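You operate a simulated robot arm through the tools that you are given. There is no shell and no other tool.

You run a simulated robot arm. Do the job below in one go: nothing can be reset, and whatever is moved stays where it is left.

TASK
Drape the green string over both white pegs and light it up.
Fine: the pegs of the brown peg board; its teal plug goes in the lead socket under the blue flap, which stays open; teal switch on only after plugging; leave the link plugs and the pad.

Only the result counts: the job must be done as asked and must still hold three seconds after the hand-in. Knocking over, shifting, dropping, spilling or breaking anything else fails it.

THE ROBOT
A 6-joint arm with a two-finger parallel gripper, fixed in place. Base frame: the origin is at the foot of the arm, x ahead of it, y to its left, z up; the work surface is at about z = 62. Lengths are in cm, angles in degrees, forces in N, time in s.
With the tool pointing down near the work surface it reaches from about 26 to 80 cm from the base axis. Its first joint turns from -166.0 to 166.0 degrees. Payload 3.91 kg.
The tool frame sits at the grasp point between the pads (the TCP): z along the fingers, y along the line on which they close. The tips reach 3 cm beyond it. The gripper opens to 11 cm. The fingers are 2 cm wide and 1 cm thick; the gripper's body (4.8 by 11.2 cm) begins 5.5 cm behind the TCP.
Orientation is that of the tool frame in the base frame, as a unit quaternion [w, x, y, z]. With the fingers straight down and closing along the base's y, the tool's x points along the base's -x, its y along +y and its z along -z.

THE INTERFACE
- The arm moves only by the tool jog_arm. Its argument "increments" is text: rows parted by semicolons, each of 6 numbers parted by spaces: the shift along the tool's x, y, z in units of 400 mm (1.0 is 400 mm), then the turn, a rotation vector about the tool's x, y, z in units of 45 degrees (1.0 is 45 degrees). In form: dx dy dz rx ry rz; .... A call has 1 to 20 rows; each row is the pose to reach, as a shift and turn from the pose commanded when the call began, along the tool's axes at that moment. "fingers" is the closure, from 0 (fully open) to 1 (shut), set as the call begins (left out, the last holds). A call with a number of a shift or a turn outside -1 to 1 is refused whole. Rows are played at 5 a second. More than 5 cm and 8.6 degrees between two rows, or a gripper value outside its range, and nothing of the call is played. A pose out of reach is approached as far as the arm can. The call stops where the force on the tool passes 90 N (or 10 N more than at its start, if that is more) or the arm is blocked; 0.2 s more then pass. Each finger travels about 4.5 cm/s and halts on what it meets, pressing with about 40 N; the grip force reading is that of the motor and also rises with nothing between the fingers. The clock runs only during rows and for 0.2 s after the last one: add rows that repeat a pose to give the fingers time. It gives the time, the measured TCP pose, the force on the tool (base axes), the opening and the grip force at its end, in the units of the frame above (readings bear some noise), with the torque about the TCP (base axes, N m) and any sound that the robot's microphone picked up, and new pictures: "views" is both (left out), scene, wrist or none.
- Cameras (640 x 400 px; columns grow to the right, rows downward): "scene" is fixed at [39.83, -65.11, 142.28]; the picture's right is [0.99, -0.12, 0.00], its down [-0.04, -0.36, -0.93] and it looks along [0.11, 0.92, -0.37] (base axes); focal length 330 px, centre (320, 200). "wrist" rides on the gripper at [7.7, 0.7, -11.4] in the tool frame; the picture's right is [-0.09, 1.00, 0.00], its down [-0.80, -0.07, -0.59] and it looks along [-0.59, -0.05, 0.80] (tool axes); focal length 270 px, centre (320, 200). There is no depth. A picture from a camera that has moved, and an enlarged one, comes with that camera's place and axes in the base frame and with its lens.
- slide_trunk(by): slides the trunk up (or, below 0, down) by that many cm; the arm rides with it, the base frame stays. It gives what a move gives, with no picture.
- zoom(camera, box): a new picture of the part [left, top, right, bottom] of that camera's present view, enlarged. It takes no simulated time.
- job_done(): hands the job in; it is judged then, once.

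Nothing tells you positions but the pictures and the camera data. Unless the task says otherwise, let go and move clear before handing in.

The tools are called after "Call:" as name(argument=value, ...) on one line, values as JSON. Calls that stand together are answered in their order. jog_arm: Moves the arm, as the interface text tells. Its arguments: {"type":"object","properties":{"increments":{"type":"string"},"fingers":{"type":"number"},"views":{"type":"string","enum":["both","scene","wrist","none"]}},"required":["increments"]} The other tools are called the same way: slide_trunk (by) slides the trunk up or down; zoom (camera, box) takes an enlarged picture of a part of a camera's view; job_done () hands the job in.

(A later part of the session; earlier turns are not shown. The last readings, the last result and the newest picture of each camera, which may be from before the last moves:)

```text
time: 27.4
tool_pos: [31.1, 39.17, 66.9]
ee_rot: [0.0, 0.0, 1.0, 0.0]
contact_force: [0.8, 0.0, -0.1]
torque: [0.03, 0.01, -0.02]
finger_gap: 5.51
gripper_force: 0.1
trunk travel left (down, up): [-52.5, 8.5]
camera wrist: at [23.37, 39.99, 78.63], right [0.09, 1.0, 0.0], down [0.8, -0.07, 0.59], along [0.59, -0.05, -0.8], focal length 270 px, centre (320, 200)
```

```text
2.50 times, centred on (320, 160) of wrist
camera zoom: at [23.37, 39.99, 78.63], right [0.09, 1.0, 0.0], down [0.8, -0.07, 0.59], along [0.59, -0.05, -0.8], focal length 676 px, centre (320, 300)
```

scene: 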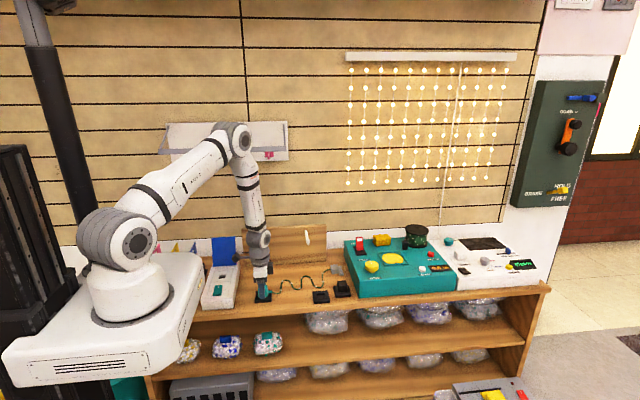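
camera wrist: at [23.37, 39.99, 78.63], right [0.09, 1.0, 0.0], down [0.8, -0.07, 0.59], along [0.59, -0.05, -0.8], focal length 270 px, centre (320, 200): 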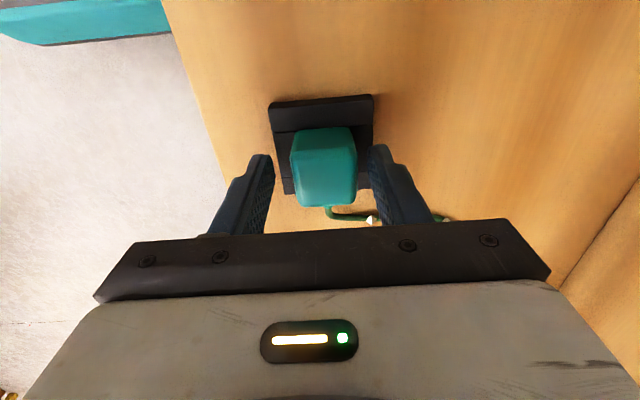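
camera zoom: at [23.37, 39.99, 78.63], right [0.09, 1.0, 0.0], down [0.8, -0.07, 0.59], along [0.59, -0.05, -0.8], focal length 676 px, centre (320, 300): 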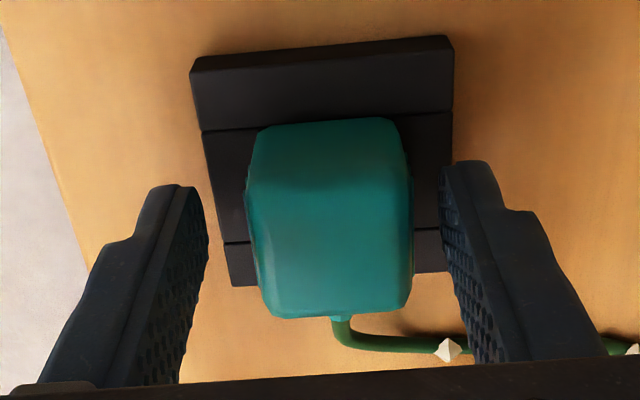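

Call:
jog_arm(increments="0 0.0035 0 0 0 0; 0 0.0035 0 0 0 0; 0 0.0035 0 0 0 0; 0 0.0035 0 0 0 0; 0 0.0035 0 0 0 0", fingers=1)

Call:
zoom(camera="wrist", box=[220, 80, 420, 240])

Call:
zoom(camera="scene", box=[235, 260, 305, 310])

```text
time: 28.6
tool_pos: [30.97, 39.47, 67.16]
ee_rot: [0.0, 0.0, 1.0, 0.0]
contact_force: [-1.9, 0.2, 1.0]
torque: [-0.05, -0.03, 0.02]
finger_gap: 3.27
gripper_force: 40.3
trunk travel left (down, up): [-52.5, 8.5]
camera wrist: at [23.33, 40.15, 78.71], right [0.09, 1.0, 0.0], down [0.8, -0.07, 0.59], along [0.59, -0.05, -0.8], focal length 270 px, centre (320, 200)
```

scene: 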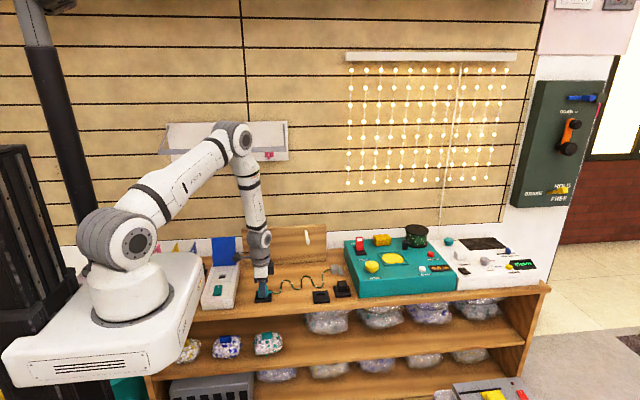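
wrist: 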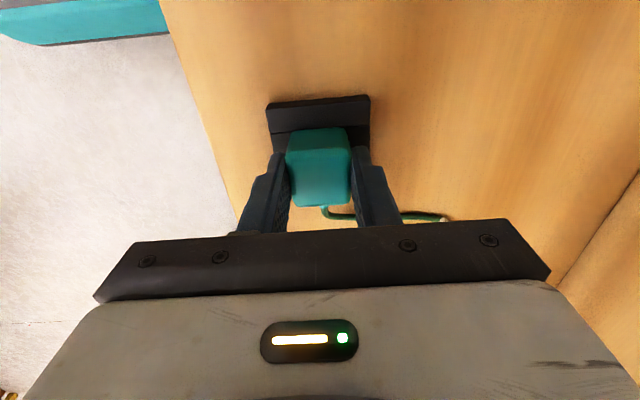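

```text
2.50 times, centred on (320, 160) of wrist
camera zoom: at [23.33, 40.15, 78.71], right [0.09, 1.0, 0.0], down [0.8, -0.07, 0.59], along [0.59, -0.05, -0.8], focal length 676 px, centre (320, 300)
```

zoom: 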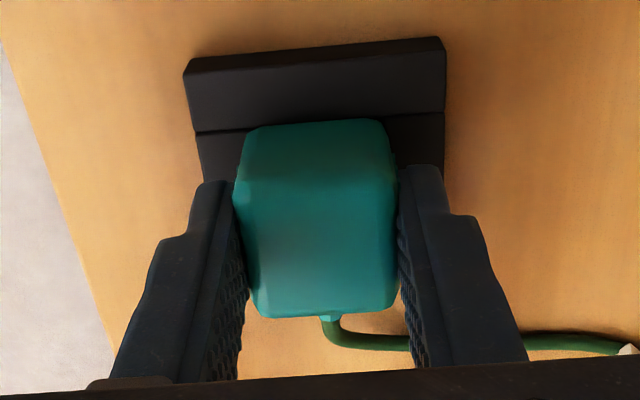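

```text
8.00 times, centred on (270, 285) of scene
camera zoom: at [39.83, -65.11, 142.28], right [0.99, -0.12, 0.0], down [-0.04, -0.36, -0.93], along [0.11, 0.92, -0.37], focal length 2644 px, centre (720, -480)
```

zoom: 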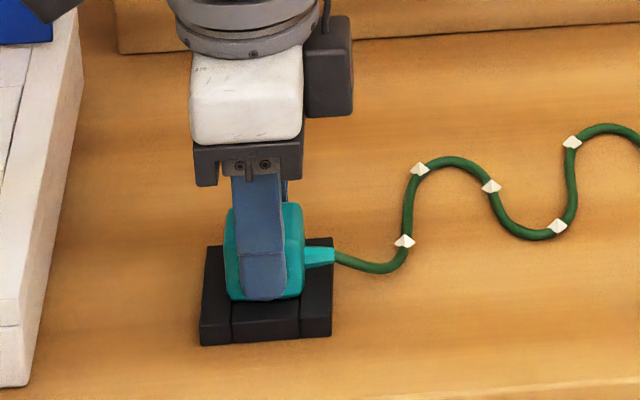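

The plug is held with a 3.27 cm gap. Before pulling it out, I'll check the shape of the pegs.

Call:
zoom(camera="scene", box=[240, 222, 330, 268])

Call:
zoom(camera="scene", box=[296, 225, 324, 250])

Call:
jog_arm(increments="0 0 -0.01 0 0 0; 0 0 -0.02 0 0 0; 0 0 -0.035 0 0 0; 0 0 -0.05 0 0 0; 0 0 -0.075 0 0 0; 0 0 -0.1 0 0 0; 0 0 -0.1 0 0 0")

Call:
zoom(camera="scene", box=[235, 255, 305, 310])

```text
7.11 times, centred on (285, 245) of scene
camera zoom: at [39.83, -65.11, 142.28], right [0.99, -0.12, 0.0], down [-0.04, -0.36, -0.93], along [0.11, 0.92, -0.37], focal length 2350 px, centre (569, -120)
```

zoom: 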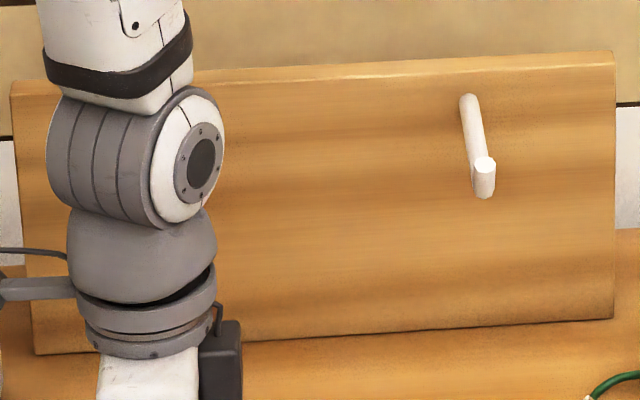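

```text
16.00 times, centred on (310, 238) of scene
camera zoom: at [39.83, -65.11, 142.28], right [0.99, -0.12, 0.0], down [-0.04, -0.36, -0.93], along [0.11, 0.92, -0.37], focal length 5288 px, centre (480, -400)
```

zoom: 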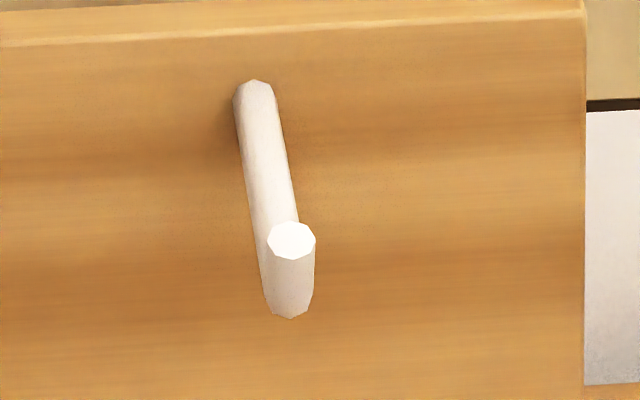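

```text
time: 30.2
tool_pos: [31.17, 39.28, 71.26]
ee_rot: [-0.001, 0.0, 1.0, 0.001]
contact_force: [-0.2, 0.3, 0.2]
torque: [0.0, -0.01, -0.01]
finger_gap: 3.27
gripper_force: 39.8
trunk travel left (down, up): [-52.5, 8.5]
camera wrist: at [23.44, 40.03, 82.88], right [0.09, 1.0, 0.0], down [0.8, -0.07, 0.59], along [0.59, -0.05, -0.8], focal length 270 px, centre (320, 200)
```

scene: 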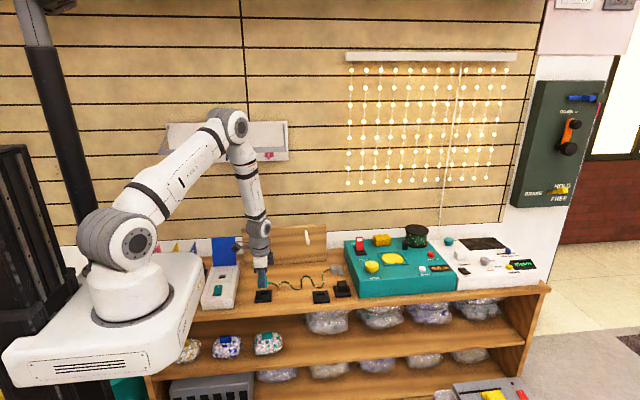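
wrist: 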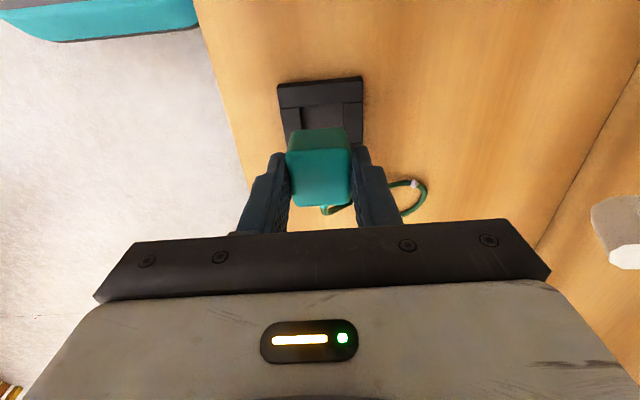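

```text
7.27 times, centred on (270, 282) of scene
camera zoom: at [39.83, -65.11, 142.28], right [0.99, -0.12, 0.0], down [-0.04, -0.36, -0.93], along [0.11, 0.92, -0.37], focal length 2403 px, centre (684, -400)
```

zoom: 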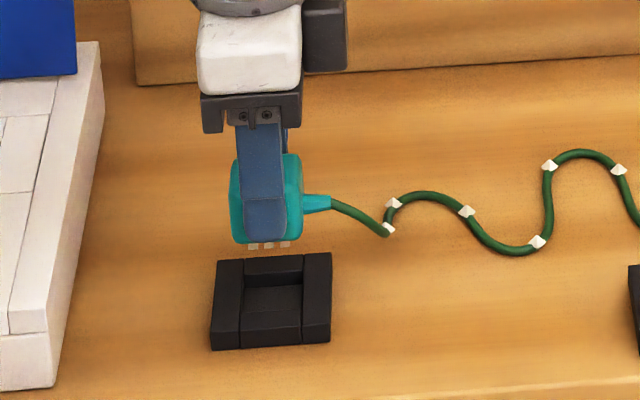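

The plug is free, and its three prongs line up with the contact bars in the lead socket. Both pegs have upturned ends at y of about 50.5. To drape the string correctly, I'll raise the plug, carry it to the right of the right peg at x of about 55, and then bring it back left over the tops of both pegs.

Call:
jog_arm(increments="0 0 -0.075 0 0 0; 0 0 -0.15 0 0 0; 0 0 -0.225 0 0 0; 0 0 -0.3 0 0 0; 0 0 -0.375 0 0 0; 0 0 -0.45 0 0 0; 0 0 -0.525 0 0 0; 0 0 -0.6 0 0 0; 0 0 -0.6 0 0 0")

Call:
zoom(camera="scene", box=[230, 190, 390, 310])

```text
time: 32.2
tool_pos: [31.2, 39.44, 95.07]
ee_rot: [0.0, 0.0, 1.0, -0.001]
contact_force: [1.1, 0.1, -0.6]
torque: [0.01, -0.01, 0.02]
finger_gap: 3.3
gripper_force: 40.0
trunk travel left (down, up): [-52.5, 8.5]
camera wrist: at [23.46, 40.22, 106.77], right [0.09, 1.0, 0.0], down [0.8, -0.07, 0.59], along [0.59, -0.05, -0.8], focal length 270 px, centre (320, 200)
```

scene: 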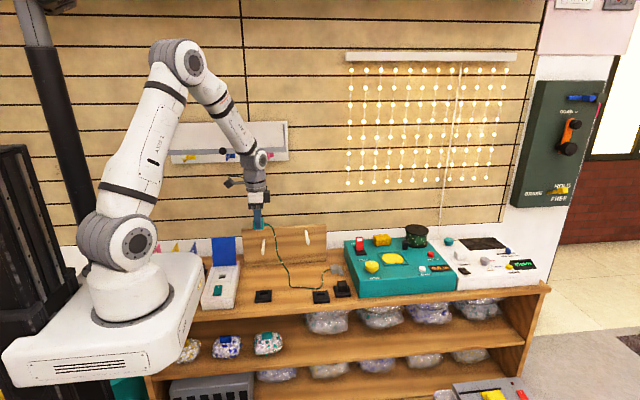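
wrist: 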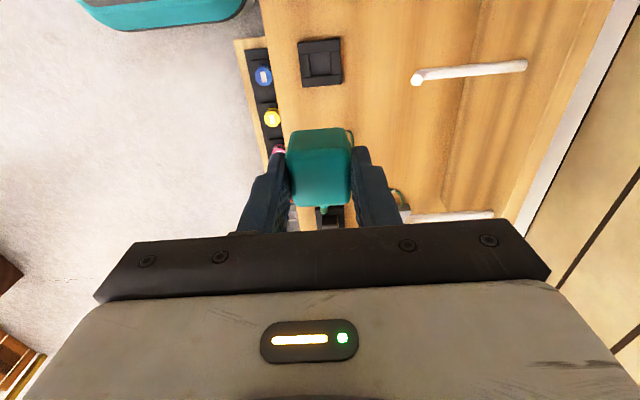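

```text
3.33 times, centred on (310, 250) of scene
camera zoom: at [39.83, -65.11, 142.28], right [0.99, -0.12, 0.0], down [-0.04, -0.36, -0.93], along [0.11, 0.92, -0.37], focal length 1102 px, centre (353, 33)
```

zoom: 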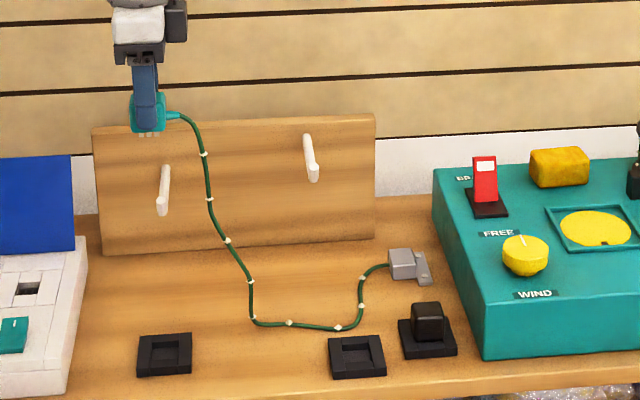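

The string lifts cleanly. I'll shift it toward the back a little first, to keep it off the link plug, and then move right in front of the pegs.

Call:
jog_arm(increments="-0.0375 0.05 -0.025 0 0 0; -0.0875 0.1 -0.0625 0 0 0; -0.15 0.1375 -0.1 0 0 0; -0.225 0.14 -0.1 0 0 0; -0.3 0.14 -0.1 0 0 0; -0.375 0.14 -0.1 0 0 0; -0.45 0.14 -0.1 0 0 0; -0.5325 0.14 -0.1 0 0 0; -0.5325 0.14 -0.1 0 0 0; -0.5325 0.14 -0.1 0 0 0")

Call:
zoom(camera="scene", box=[230, 180, 400, 310])

```text
time: 34.4
tool_pos: [52.35, 44.9, 99.41]
ee_rot: [0.0, 0.0, 1.0, 0.0]
contact_force: [0.3, 0.4, -0.2]
torque: [0.01, -0.02, 0.0]
finger_gap: 3.26
gripper_force: 39.6
trunk travel left (down, up): [-52.5, 8.5]
camera wrist: at [44.57, 45.73, 110.85], right [0.09, 1.0, 0.0], down [0.8, -0.07, 0.59], along [0.59, -0.05, -0.8], focal length 270 px, centre (320, 200)
```

scene: 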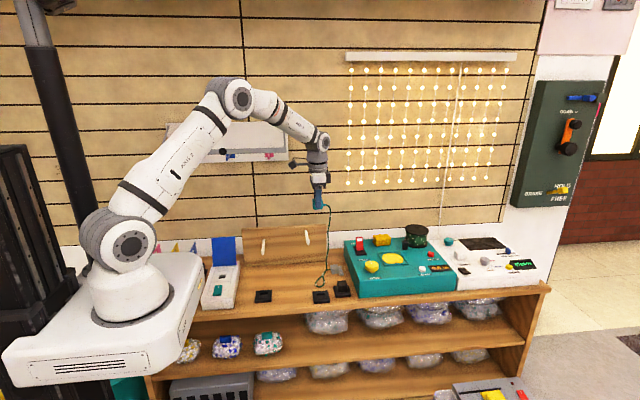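
wrist: 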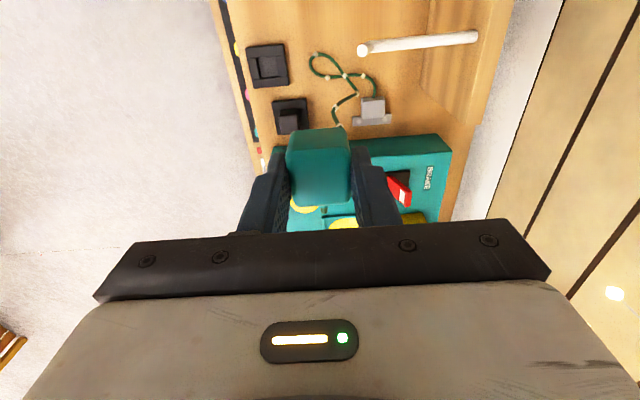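

```text
3.08 times, centred on (315, 245) of scene
camera zoom: at [39.83, -65.11, 142.28], right [0.99, -0.12, 0.0], down [-0.04, -0.36, -0.93], along [0.11, 0.92, -0.37], focal length 1017 px, centre (335, 62)
```

zoom: 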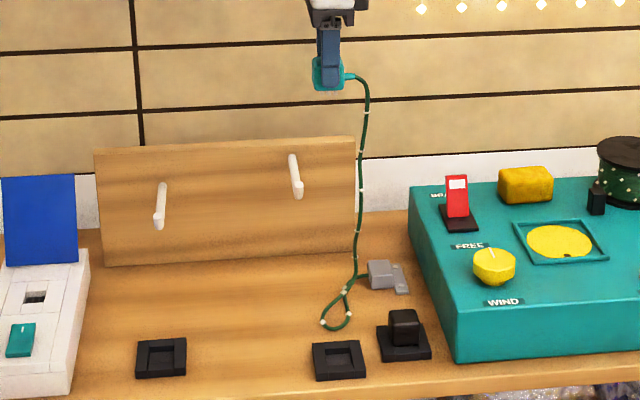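

The string hangs to the right of the right peg. I'll move back to y of about 55.5 while still on that side.

Call:
jog_arm(increments="-0.004 0.07 0 0 0 0; -0.008 0.14 0 0 0 0; -0.012 0.21 0 0 0 0; -0.012 0.265 0 0 0 0; -0.012 0.265 0 0 0 0; -0.012 0.265 0 0 0 0")

Call:
zoom(camera="scene", box=[230, 180, 400, 310])

Call:
zoom(camera="wrist", box=[200, 0, 520, 230])

```text
time: 35.8
tool_pos: [52.94, 55.8, 99.36]
ee_rot: [0.001, 0.0, 1.0, 0.0]
contact_force: [0.3, 0.2, -0.8]
torque: [-0.01, -0.01, 0.02]
finger_gap: 3.29
gripper_force: 39.9
trunk travel left (down, up): [-52.5, 8.5]
camera wrist: at [45.16, 56.53, 110.96], right [0.09, 1.0, 0.0], down [0.8, -0.07, 0.59], along [0.59, -0.05, -0.8], focal length 270 px, centre (320, 200)
```

scene: 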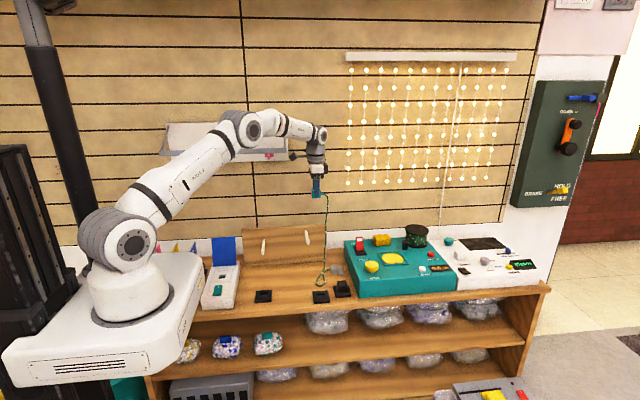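
wrist: 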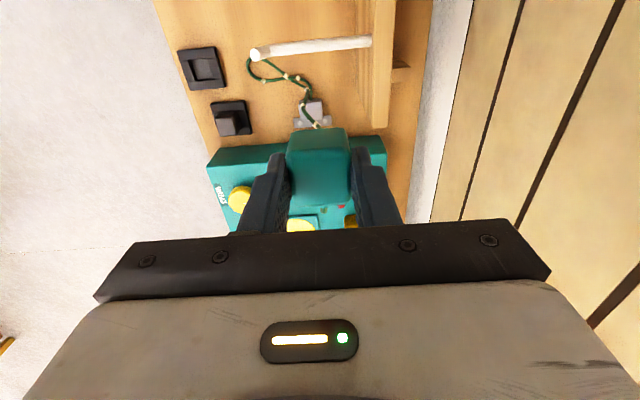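

```text
3.08 times, centred on (315, 245) of scene
camera zoom: at [39.83, -65.11, 142.28], right [0.99, -0.12, 0.0], down [-0.04, -0.36, -0.93], along [0.11, 0.92, -0.37], focal length 1017 px, centre (335, 62)
```

zoom: 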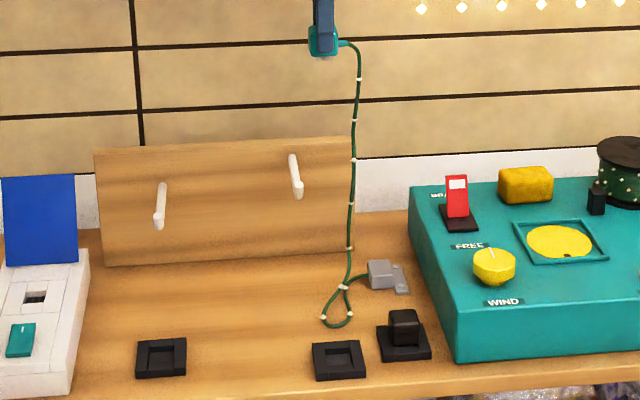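

```text
1.74 times, centred on (360, 115) of wrist
camera zoom: at [45.16, 56.53, 110.96], right [0.09, 1.0, 0.0], down [0.8, -0.07, 0.59], along [0.59, -0.05, -0.8], focal length 470 px, centre (250, 348)
```

zoom: 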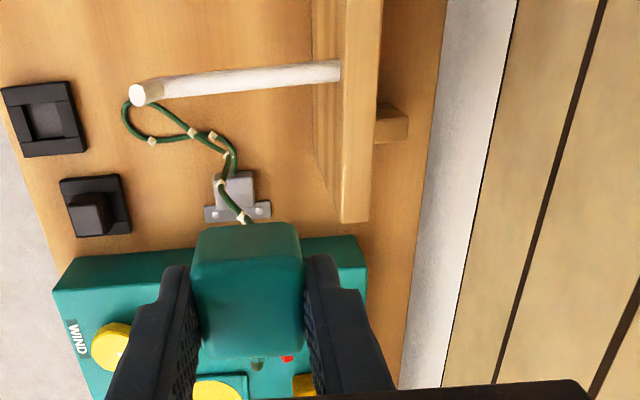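

Reach is fine and the string is right of the peg. Now I'll carry the plug left over the right peg's shaft, between its post and the board.

Call:
jog_arm(increments="0.06 0 0.02 0 0 0; 0.12 0 0.05 0 0 0; 0.18 0 0.08 0 0 0; 0.24 0 0.11 0 0 0; 0.3 0 0.13 0 0 0; 0.3 0 0.13 0 0 0; 0.3 0 0.13 0 0 0")

Call:
zoom(camera="scene", box=[230, 180, 400, 310])

Call:
zoom(camera="wrist", box=[200, 0, 520, 230])

```text
time: 37.4
tool_pos: [40.69, 55.87, 94.07]
ee_rot: [0.001, 0.0, 1.0, 0.0]
contact_force: [0.6, 0.4, -0.5]
torque: [0.02, 0.03, 0.01]
finger_gap: 3.29
gripper_force: 40.5
trunk travel left (down, up): [-52.5, 8.5]
camera wrist: at [32.97, 56.63, 105.64], right [0.09, 1.0, 0.0], down [0.8, -0.07, 0.59], along [0.59, -0.05, -0.8], focal length 270 px, centre (320, 200)
```

scene: 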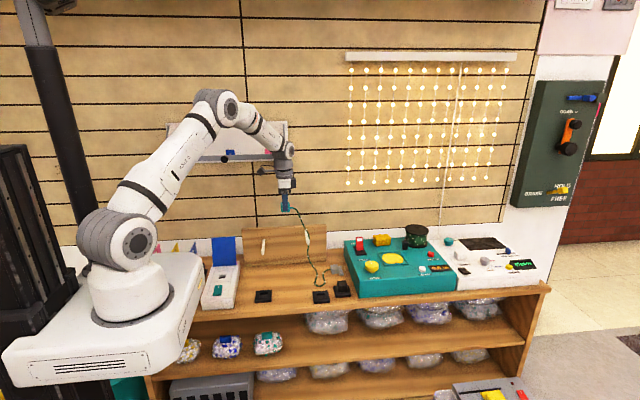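
wrist: 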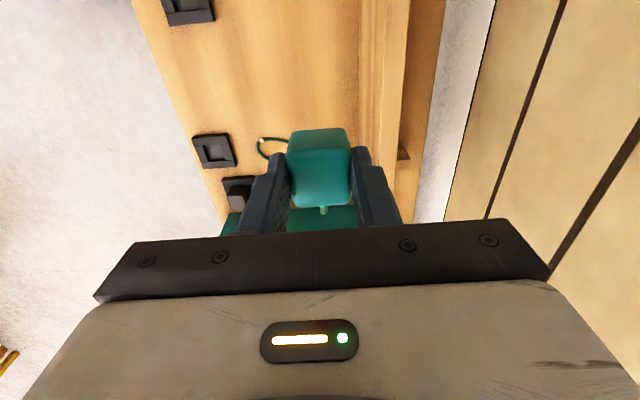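

```text
3.08 times, centred on (315, 245) of scene
camera zoom: at [39.83, -65.11, 142.28], right [0.99, -0.12, 0.0], down [-0.04, -0.36, -0.93], along [0.11, 0.92, -0.37], focal length 1017 px, centre (335, 62)
```

zoom: 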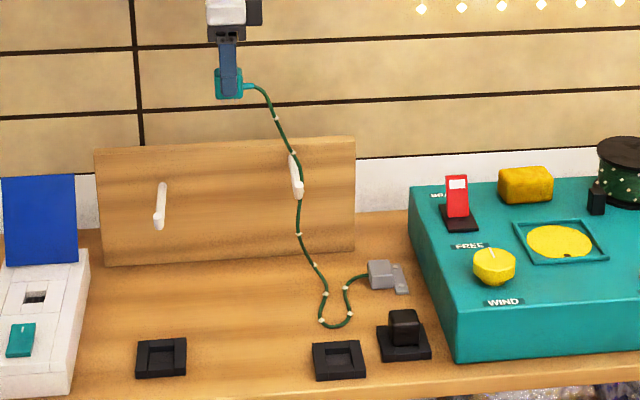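

```text
1.74 times, centred on (360, 115) of wrist
camera zoom: at [32.97, 56.63, 105.64], right [0.09, 1.0, 0.0], down [0.8, -0.07, 0.59], along [0.59, -0.05, -0.8], focal length 470 px, centre (250, 348)
```

zoom: 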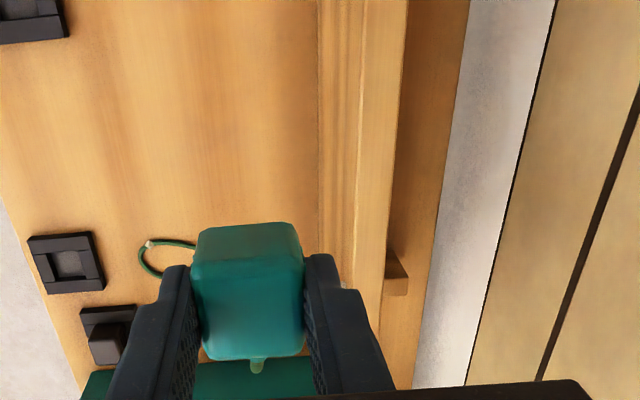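

Call:
zoom(camera="scene", box=[285, 200, 335, 280])

Call:
zoom(camera="scene", box=[296, 222, 326, 252])

```text
5.00 times, centred on (310, 240) of scene
camera zoom: at [39.83, -65.11, 142.28], right [0.99, -0.12, 0.0], down [-0.04, -0.36, -0.93], along [0.11, 0.92, -0.37], focal length 1652 px, centre (370, 0)
```

zoom: 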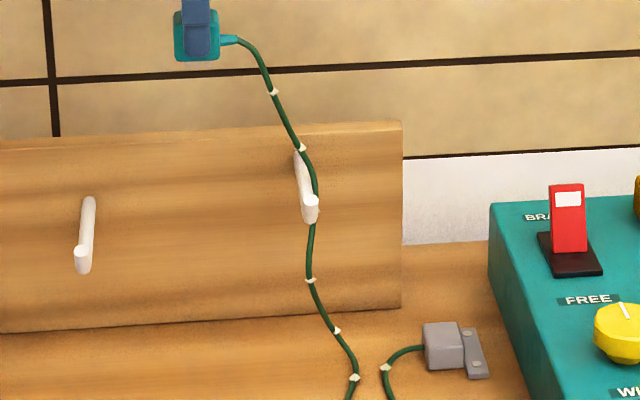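

```text
13.33 times, centred on (311, 237) of scene
camera zoom: at [39.83, -65.11, 142.28], right [0.99, -0.12, 0.0], down [-0.04, -0.36, -0.93], along [0.11, 0.92, -0.37], focal length 4406 px, centre (440, -293)
```

zoom: 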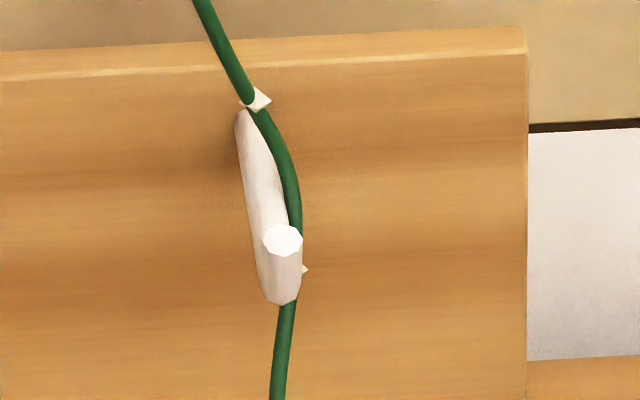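

The string lies over the right peg's shaft, behind its post. I'll continue left over the left peg.

Call:
jog_arm(increments="0.07 0.005 0.01 0 0 0; 0.14 0.01 0.02 0 0 0; 0.21 0.015 0.04 0 0 0; 0.28 0.02 0.06 0 0 0; 0.35 0.025 0.08 0 0 0; 0.4175 0.03 0.1 0 0 0; 0.4175 0.03 0.1 0 0 0; 0.4175 0.03 0.1 0 0 0")

Call:
zoom(camera="scene", box=[220, 190, 350, 310])

Call:
zoom(camera="scene", box=[296, 222, 326, 252])

```text
time: 39.2
tool_pos: [24.49, 56.38, 90.56]
ee_rot: [-0.001, 0.0, 1.0, 0.002]
contact_force: [0.1, 1.0, -0.6]
torque: [0.0, -0.02, -0.01]
finger_gap: 3.27
gripper_force: 40.3
trunk travel left (down, up): [-52.5, 8.5]
camera wrist: at [16.91, 57.18, 102.14], right [0.09, 1.0, 0.0], down [0.8, -0.07, 0.59], along [0.59, -0.05, -0.81], focal length 270 px, centre (320, 200)
```

scene: 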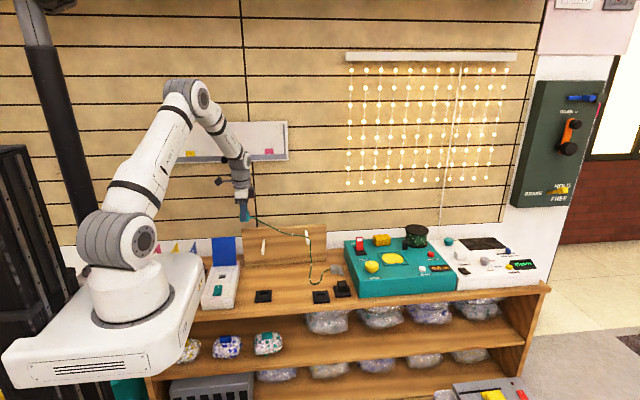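
wrist: 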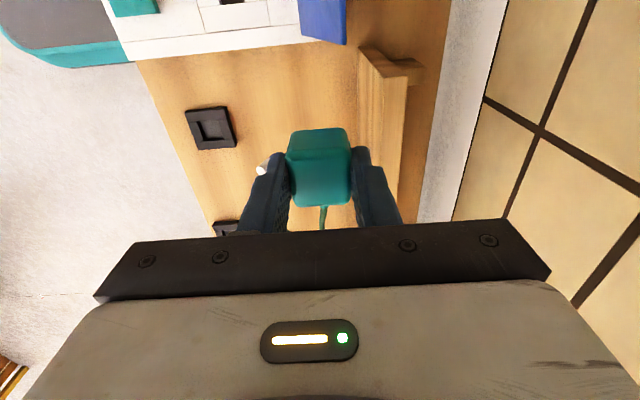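

```text
3.33 times, centred on (285, 250) of scene
camera zoom: at [39.83, -65.11, 142.28], right [0.99, -0.12, 0.0], down [-0.04, -0.36, -0.93], along [0.11, 0.92, -0.37], focal length 1102 px, centre (437, 33)
```

zoom: 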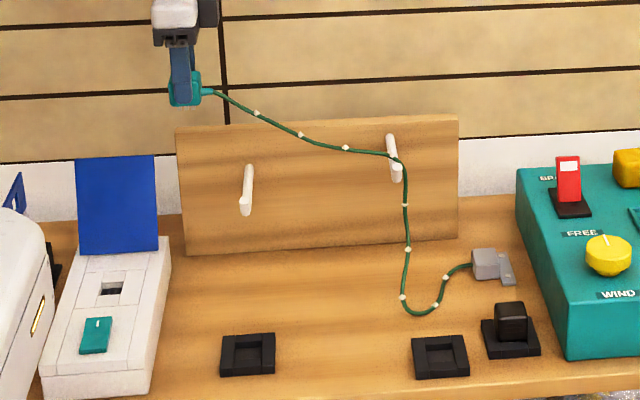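

```text
13.33 times, centred on (311, 237) of scene
camera zoom: at [39.83, -65.11, 142.28], right [0.99, -0.12, 0.0], down [-0.04, -0.36, -0.93], along [0.11, 0.92, -0.37], focal length 4406 px, centre (440, -293)
```

zoom: 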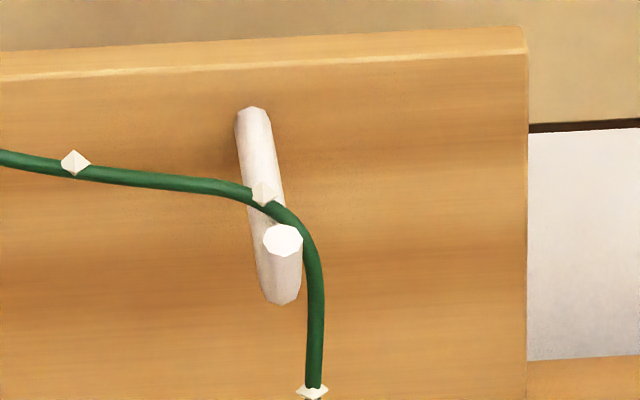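

The string is seated over the right peg. I'll lower the plug on the left side of the left peg, keeping y near 54, so the string settles behind that post.

Call:
jog_arm(increments="0.012 -0.02 0.06 0 0 0; 0.025 -0.04 0.12 0 0 0; 0.0375 -0.06 0.17 0 0 0; 0.0375 -0.06 0.2125 0 0 0; 0.0375 -0.06 0.2125 0 0 0; 0.0375 -0.06 0.2125 0 0 0", views="scene")

Call:
zoom(camera="scene", box=[220, 190, 350, 310])

Call:
zoom(camera="scene", box=[240, 222, 290, 262])

```text
time: 40.6
tool_pos: [22.81, 54.29, 81.6]
ee_rot: [0.0, 0.0, 1.0, 0.0]
contact_force: [-0.3, 0.2, -0.8]
torque: [0.02, 0.04, 0.0]
finger_gap: 3.29
gripper_force: 40.0
trunk travel left (down, up): [-52.5, 8.5]
```

scene: 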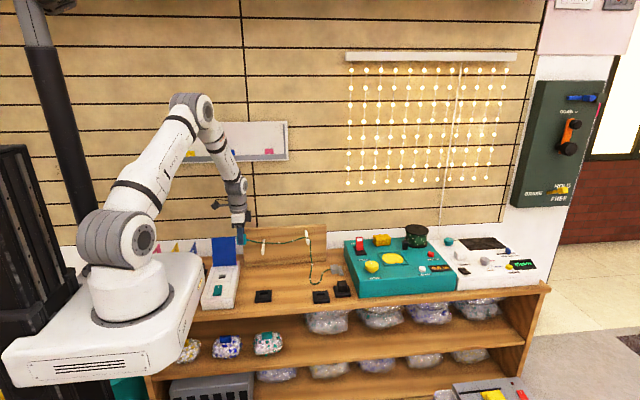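

```text
3.33 times, centred on (285, 250) of scene
camera zoom: at [39.83, -65.11, 142.28], right [0.99, -0.12, 0.0], down [-0.04, -0.36, -0.93], along [0.11, 0.92, -0.37], focal length 1102 px, centre (437, 33)
```

zoom: 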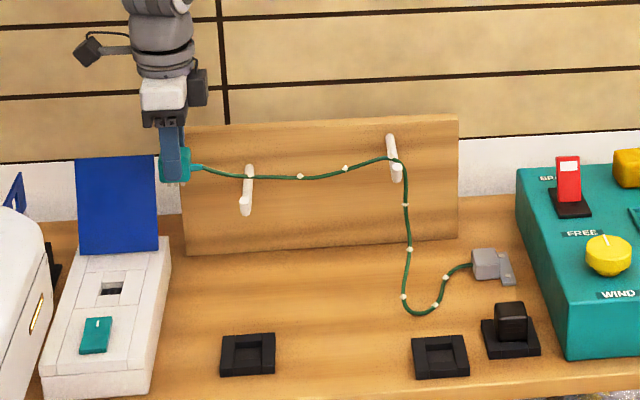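

```text
10.00 times, centred on (265, 242) of scene
camera zoom: at [39.83, -65.11, 142.28], right [0.99, -0.12, 0.0], down [-0.04, -0.36, -0.93], along [0.11, 0.92, -0.37], focal length 3305 px, centre (870, -220)
```

zoom: 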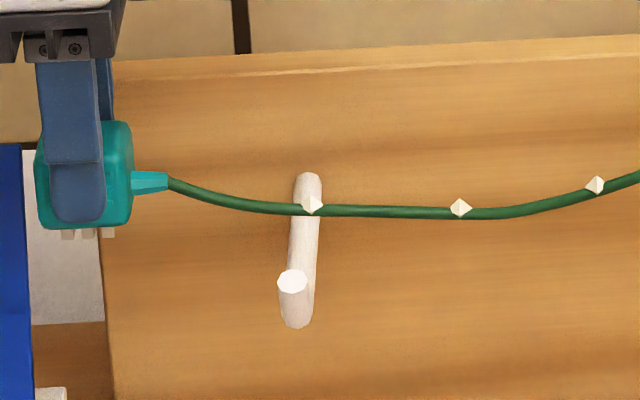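

The string crosses the left peg well behind its post. I'll lower further at the same spot so it sits on the peg.

Call:
jog_arm(increments="0 -0.004 0.05 0 0 0; 0 -0.008 0.1 0 0 0; 0 -0.012 0.15 0 0 0; 0 -0.016 0.19 0 0 0; 0 -0.016 0.19 0 0 0", views="scene")

Call:
zoom(camera="scene", box=[190, 210, 350, 310])

Call:
zoom(camera="scene", box=[230, 222, 290, 272])

```text
time: 41.8
tool_pos: [22.75, 53.78, 73.88]
ee_rot: [0.0, 0.001, 1.0, 0.0]
contact_force: [0.3, 0.3, -0.6]
torque: [-0.03, 0.0, 0.03]
finger_gap: 3.28
gripper_force: 39.9
trunk travel left (down, up): [-52.5, 8.5]
```

scene: 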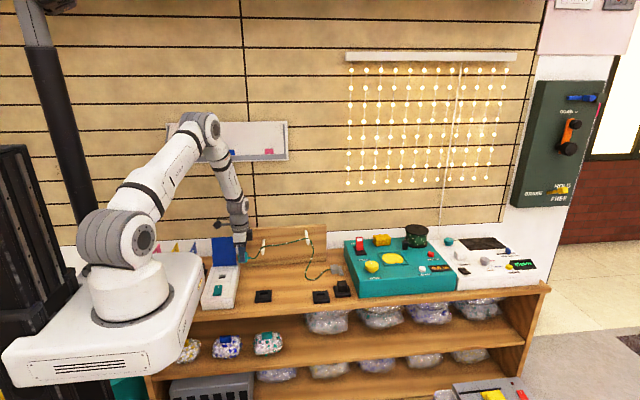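

```text
4.00 times, centred on (270, 260) of scene
camera zoom: at [39.83, -65.11, 142.28], right [0.99, -0.12, 0.0], down [-0.04, -0.36, -0.93], along [0.11, 0.92, -0.37], focal length 1322 px, centre (520, -40)
```

zoom: 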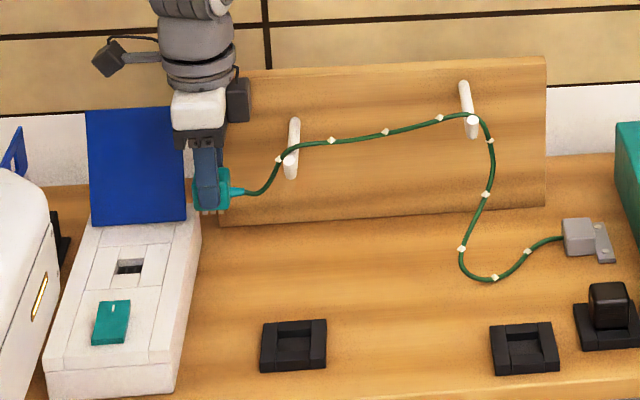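

```text
8.00 times, centred on (260, 247) of scene
camera zoom: at [39.83, -65.11, 142.28], right [0.99, -0.12, 0.0], down [-0.04, -0.36, -0.93], along [0.11, 0.92, -0.37], focal length 2644 px, centre (800, -176)
```

zoom: 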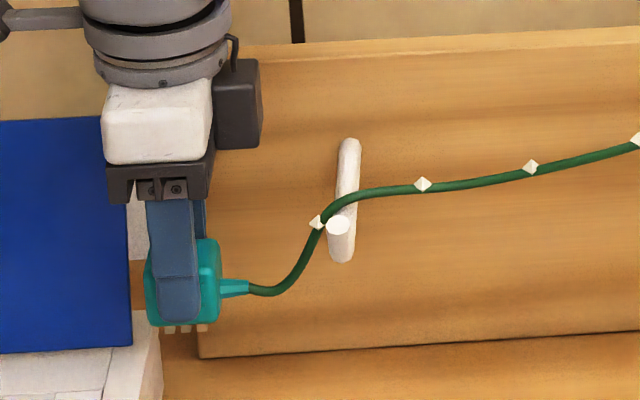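

The string is now over both pegs. I'll move the plug forward, then left until it is above the lead socket.

Call:
jog_arm(increments="0 -0.05 0 0 0 0; 0 -0.1 0 0 0 0; 0.02 -0.14 0 0 0 0; 0.08 -0.14 0 0 0 0; 0.14 -0.14 0 0 0 0; 0.1925 -0.14 0 0 0 0; 0.1925 -0.14 0 0 0 0; 0.1925 -0.14 0 0 0 0")

Call:
zoom(camera="scene", box=[190, 210, 350, 310])

Call:
zoom(camera="scene", box=[195, 225, 295, 305])

Call:
zoom(camera="wrist", box=[220, 80, 420, 240])

```text
time: 43.6
tool_pos: [14.94, 47.91, 73.81]
ee_rot: [0.0, 0.0, 1.0, 0.001]
contact_force: [-0.4, -0.7, 0.0]
torque: [0.02, -0.01, 0.0]
finger_gap: 3.27
gripper_force: 39.2
trunk travel left (down, up): [-52.5, 8.5]
camera wrist: at [7.25, 48.65, 85.36], right [0.09, 1.0, 0.0], down [0.8, -0.07, 0.59], along [0.59, -0.05, -0.8], focal length 270 px, centre (320, 200)
```

scene: 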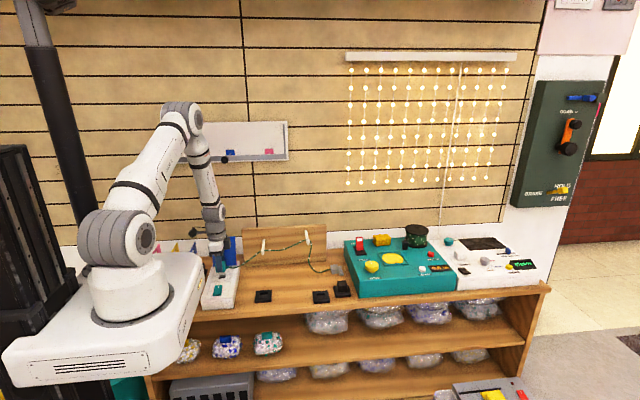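
wrist: 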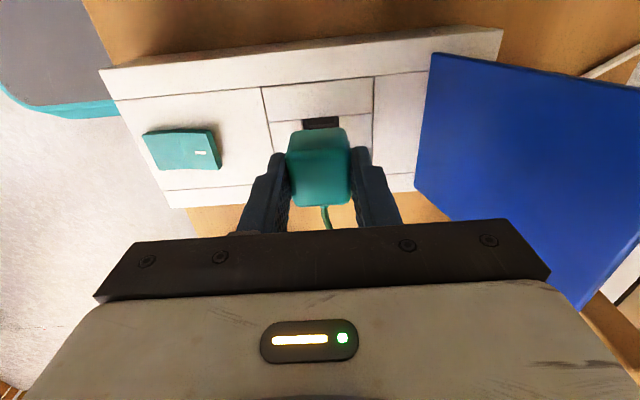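

```text
4.00 times, centred on (270, 260) of scene
camera zoom: at [39.83, -65.11, 142.28], right [0.99, -0.12, 0.0], down [-0.04, -0.36, -0.93], along [0.11, 0.92, -0.37], focal length 1322 px, centre (520, -40)
```

zoom: 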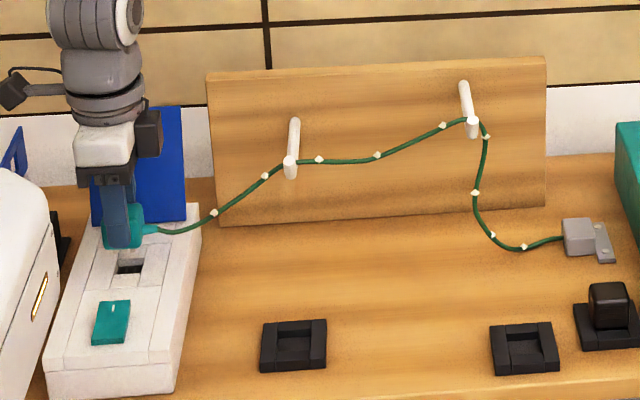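

```text
5.00 times, centred on (245, 265) of scene
camera zoom: at [39.83, -65.11, 142.28], right [0.99, -0.12, 0.0], down [-0.04, -0.36, -0.93], along [0.11, 0.92, -0.37], focal length 1652 px, centre (695, -125)
```

zoom: 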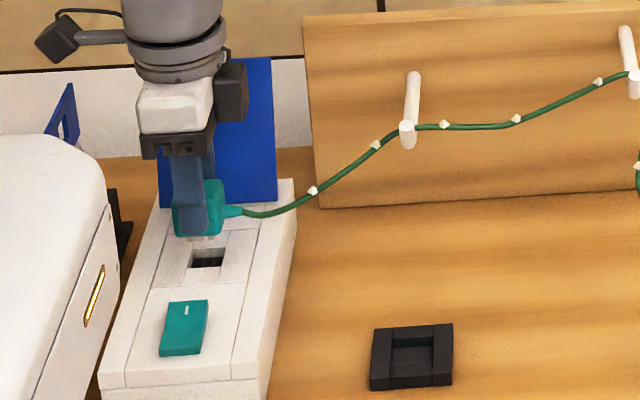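

```text
2.50 times, centred on (320, 160) of wrist
camera zoom: at [7.25, 48.65, 85.36], right [0.09, 1.0, 0.0], down [0.8, -0.07, 0.59], along [0.59, -0.05, -0.8], focal length 676 px, centre (320, 300)
```

zoom: 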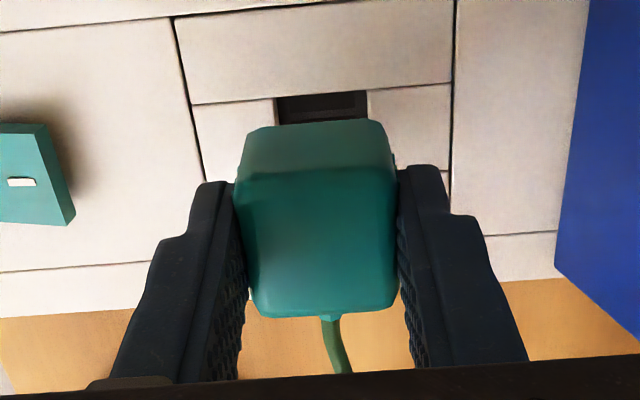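

Call:
zoom(camera="scene", box=[210, 255, 250, 285])

Call:
zoom(camera="wrist", box=[270, 90, 370, 210])

```text
13.33 times, centred on (230, 270) of scene
camera zoom: at [39.83, -65.11, 142.28], right [0.99, -0.12, 0.0], down [-0.04, -0.36, -0.93], along [0.11, 0.92, -0.37], focal length 4406 px, centre (1520, -733)
```

zoom: 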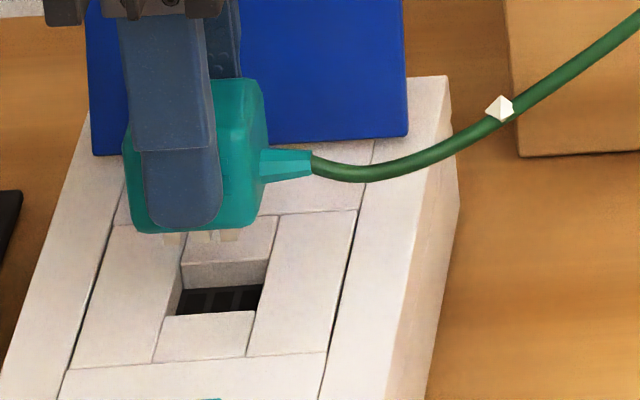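

```text
3.33 times, centred on (320, 150) of wrist
camera zoom: at [7.25, 48.65, 85.36], right [0.09, 1.0, 0.0], down [0.8, -0.07, 0.59], along [0.59, -0.05, -0.8], focal length 901 px, centre (320, 367)
```

zoom: 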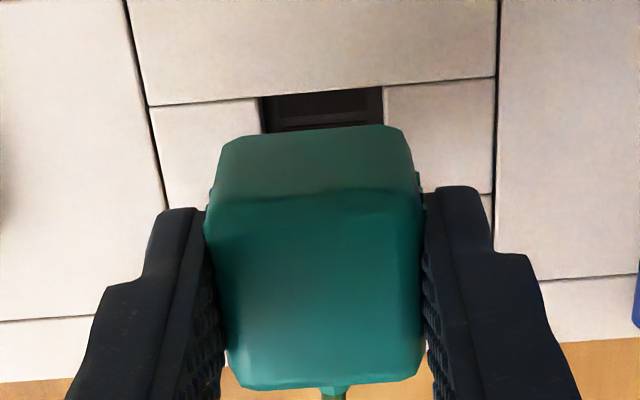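

The plug is almost aligned; I estimate a shift of +0.17 in x and +0.11 in y. I'll apply that and lower until the prongs are just above the socket, then check again.

Call:
jog_arm(increments="-0.0043 0.0028 0.01 0 0 0; -0.0043 0.0028 0.025 0 0 0; -0.0043 0.0028 0.04 0 0 0; -0.0043 0.0028 0.04 0 0 0; -0.0043 0.0028 0.04 0 0 0")

Call:
zoom(camera="scene", box=[214, 258, 242, 282])

Call:
zoom(camera="wrist", box=[260, 80, 380, 220])

```text
time: 44.8
tool_pos: [15.23, 47.95, 72.23]
ee_rot: [0.0, 0.0, 1.0, -0.001]
contact_force: [-0.2, 0.1, 0.5]
torque: [-0.04, 0.02, -0.01]
finger_gap: 3.24
gripper_force: 39.4
trunk travel left (down, up): [-52.5, 8.5]
camera wrist: at [7.48, 48.8, 83.86], right [0.09, 1.0, 0.0], down [0.8, -0.07, 0.59], along [0.59, -0.05, -0.8], focal length 270 px, centre (320, 200)
```

scene: 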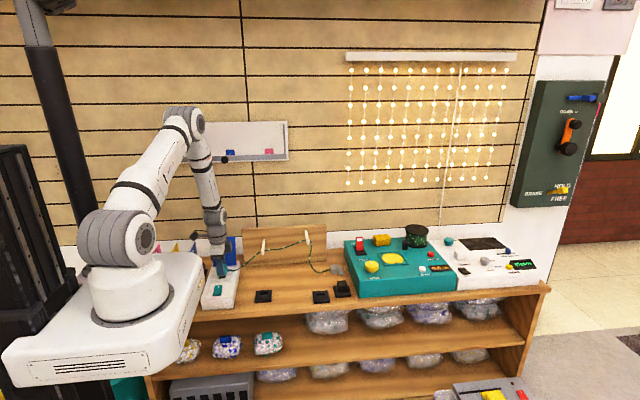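
wrist: 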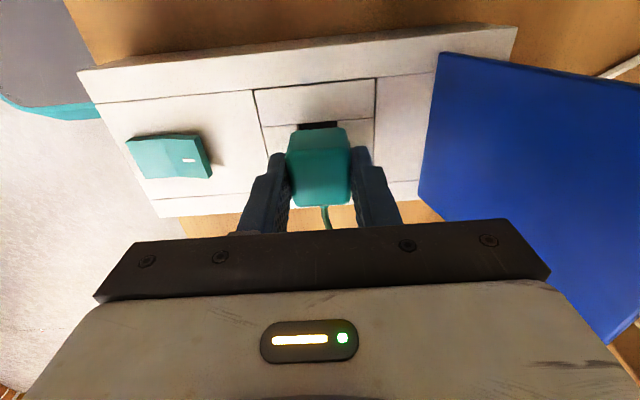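

```text
16.00 times, centred on (228, 270) of scene
camera zoom: at [39.83, -65.11, 142.28], right [0.99, -0.12, 0.0], down [-0.04, -0.36, -0.93], along [0.11, 0.92, -0.37], focal length 5288 px, centre (1792, -920)
```

zoom: 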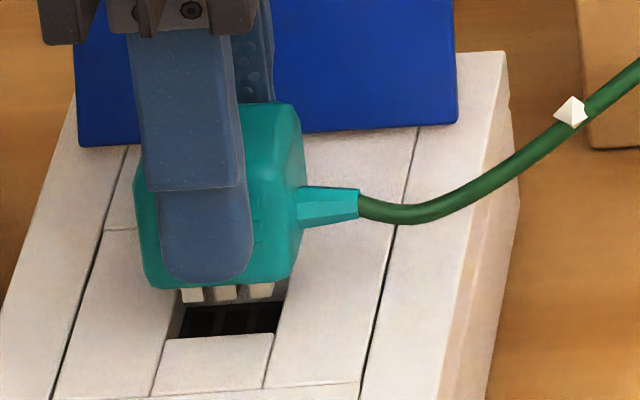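

```text
2.86 times, centred on (320, 150) of wrist
camera zoom: at [7.48, 48.8, 83.86], right [0.09, 1.0, 0.0], down [0.8, -0.07, 0.59], along [0.59, -0.05, -0.8], focal length 772 px, centre (320, 343)
```

zoom: 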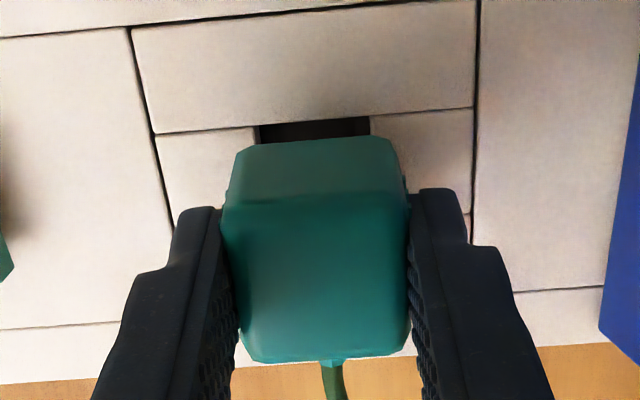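

The prongs look centred over the recess to within about 1 mm. I'll make a small correction and lower slowly while watching the force.

Call:
jog_arm(increments="0.0015 -0.001 0 0 0 0; 0.0015 -0.001 0.007 0 0 0; 0.0015 -0.001 0.014 0 0 0; 0.0015 -0.001 0.021 0 0 0; 0.0015 -0.001 0.025 0 0 0; 0.0015 -0.001 0.025 0 0 0", views="scene")

Call:
zoom(camera="scene", box=[214, 258, 242, 282])

```text
time: 46.2
tool_pos: [15.04, 48.2, 71.38]
ee_rot: [0.0, -0.001, 1.0, 0.0]
contact_force: [1.0, -0.3, 0.0]
torque: [0.02, 0.01, 0.0]
finger_gap: 3.28
gripper_force: 40.2
trunk travel left (down, up): [-52.5, 8.5]
```

scene: 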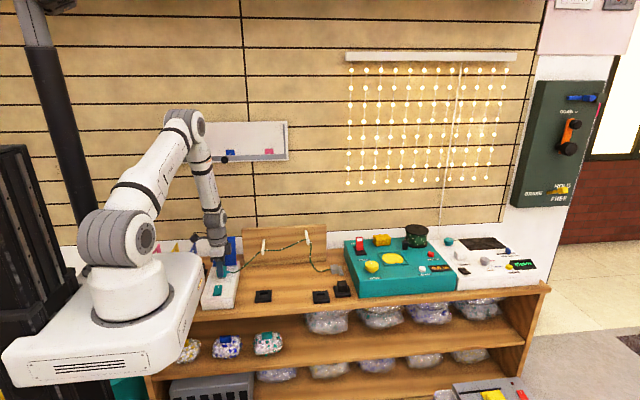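

```text
16.00 times, centred on (228, 270) of scene
camera zoom: at [39.83, -65.11, 142.28], right [0.99, -0.12, 0.0], down [-0.04, -0.36, -0.93], along [0.11, 0.92, -0.37], focal length 5288 px, centre (1792, -920)
```

zoom: 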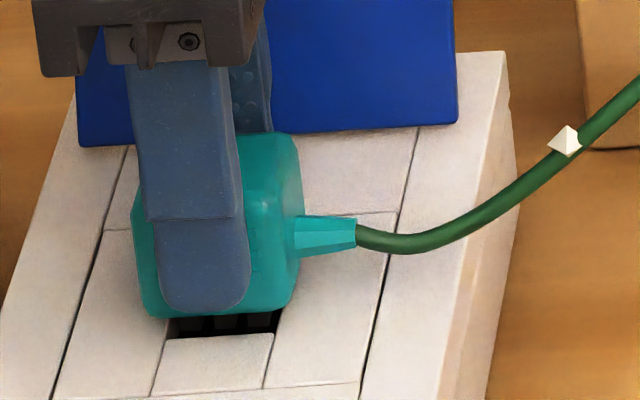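

The prongs are entering the recess with no contact force, so I'll keep lowering.

Call:
jog_arm(increments="0 0 0.006 0 0 0; 0 0 0.012 0 0 0; 0 0 0.018 0 0 0; 0 0 0.022 0 0 0; 0 0 0.022 0 0 0", views="scene")

Call:
zoom(camera="scene", box=[214, 258, 242, 282])

```text
time: 47.4
tool_pos: [15.02, 48.08, 70.94]
ee_rot: [0.001, 0.002, 1.0, 0.004]
contact_force: [4.4, -16.3, 66.2]
torque: [-0.53, 0.04, 0.04]
finger_gap: 3.28
gripper_force: 39.9
trunk travel left (down, up): [-52.5, 8.5]
heard: snap
```

scene: 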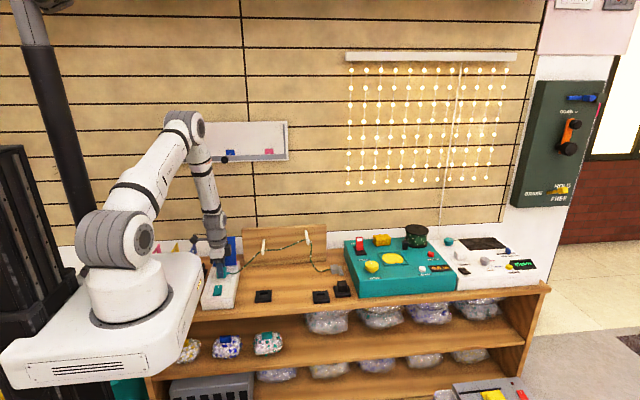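

```text
16.00 times, centred on (228, 270) of scene
camera zoom: at [39.83, -65.11, 142.28], right [0.99, -0.12, 0.0], down [-0.04, -0.36, -0.93], along [0.11, 0.92, -0.37], focal length 5288 px, centre (1792, -920)
```

zoom: 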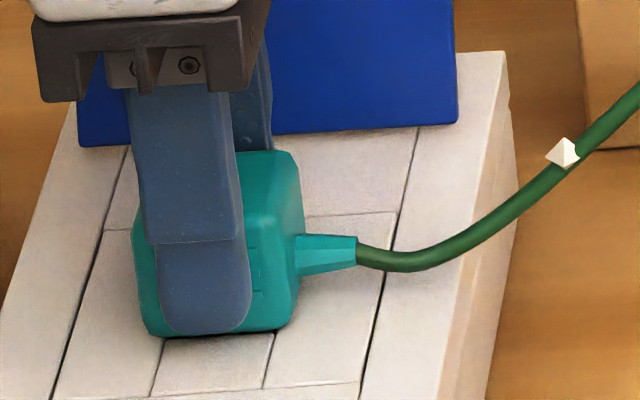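

I heard a snap and the plug body now sits flush on the box. I'll relieve the downward force and then open the fingers.

Call:
jog_arm(increments="0 0 -0.006 0 0 0; 0 0 -0.01 0 0 0; 0 0 -0.01 0 0 0", views="none")

```text
time: 48.2
tool_pos: [15.08, 48.09, 70.54]
ee_rot: [0.0, 0.0, 1.0, -0.001]
contact_force: [-0.1, -0.2, 0.2]
torque: [-0.06, 0.01, 0.01]
finger_gap: 3.28
gripper_force: 40.0
trunk travel left (down, up): [-52.5, 8.5]
heard: snap
```

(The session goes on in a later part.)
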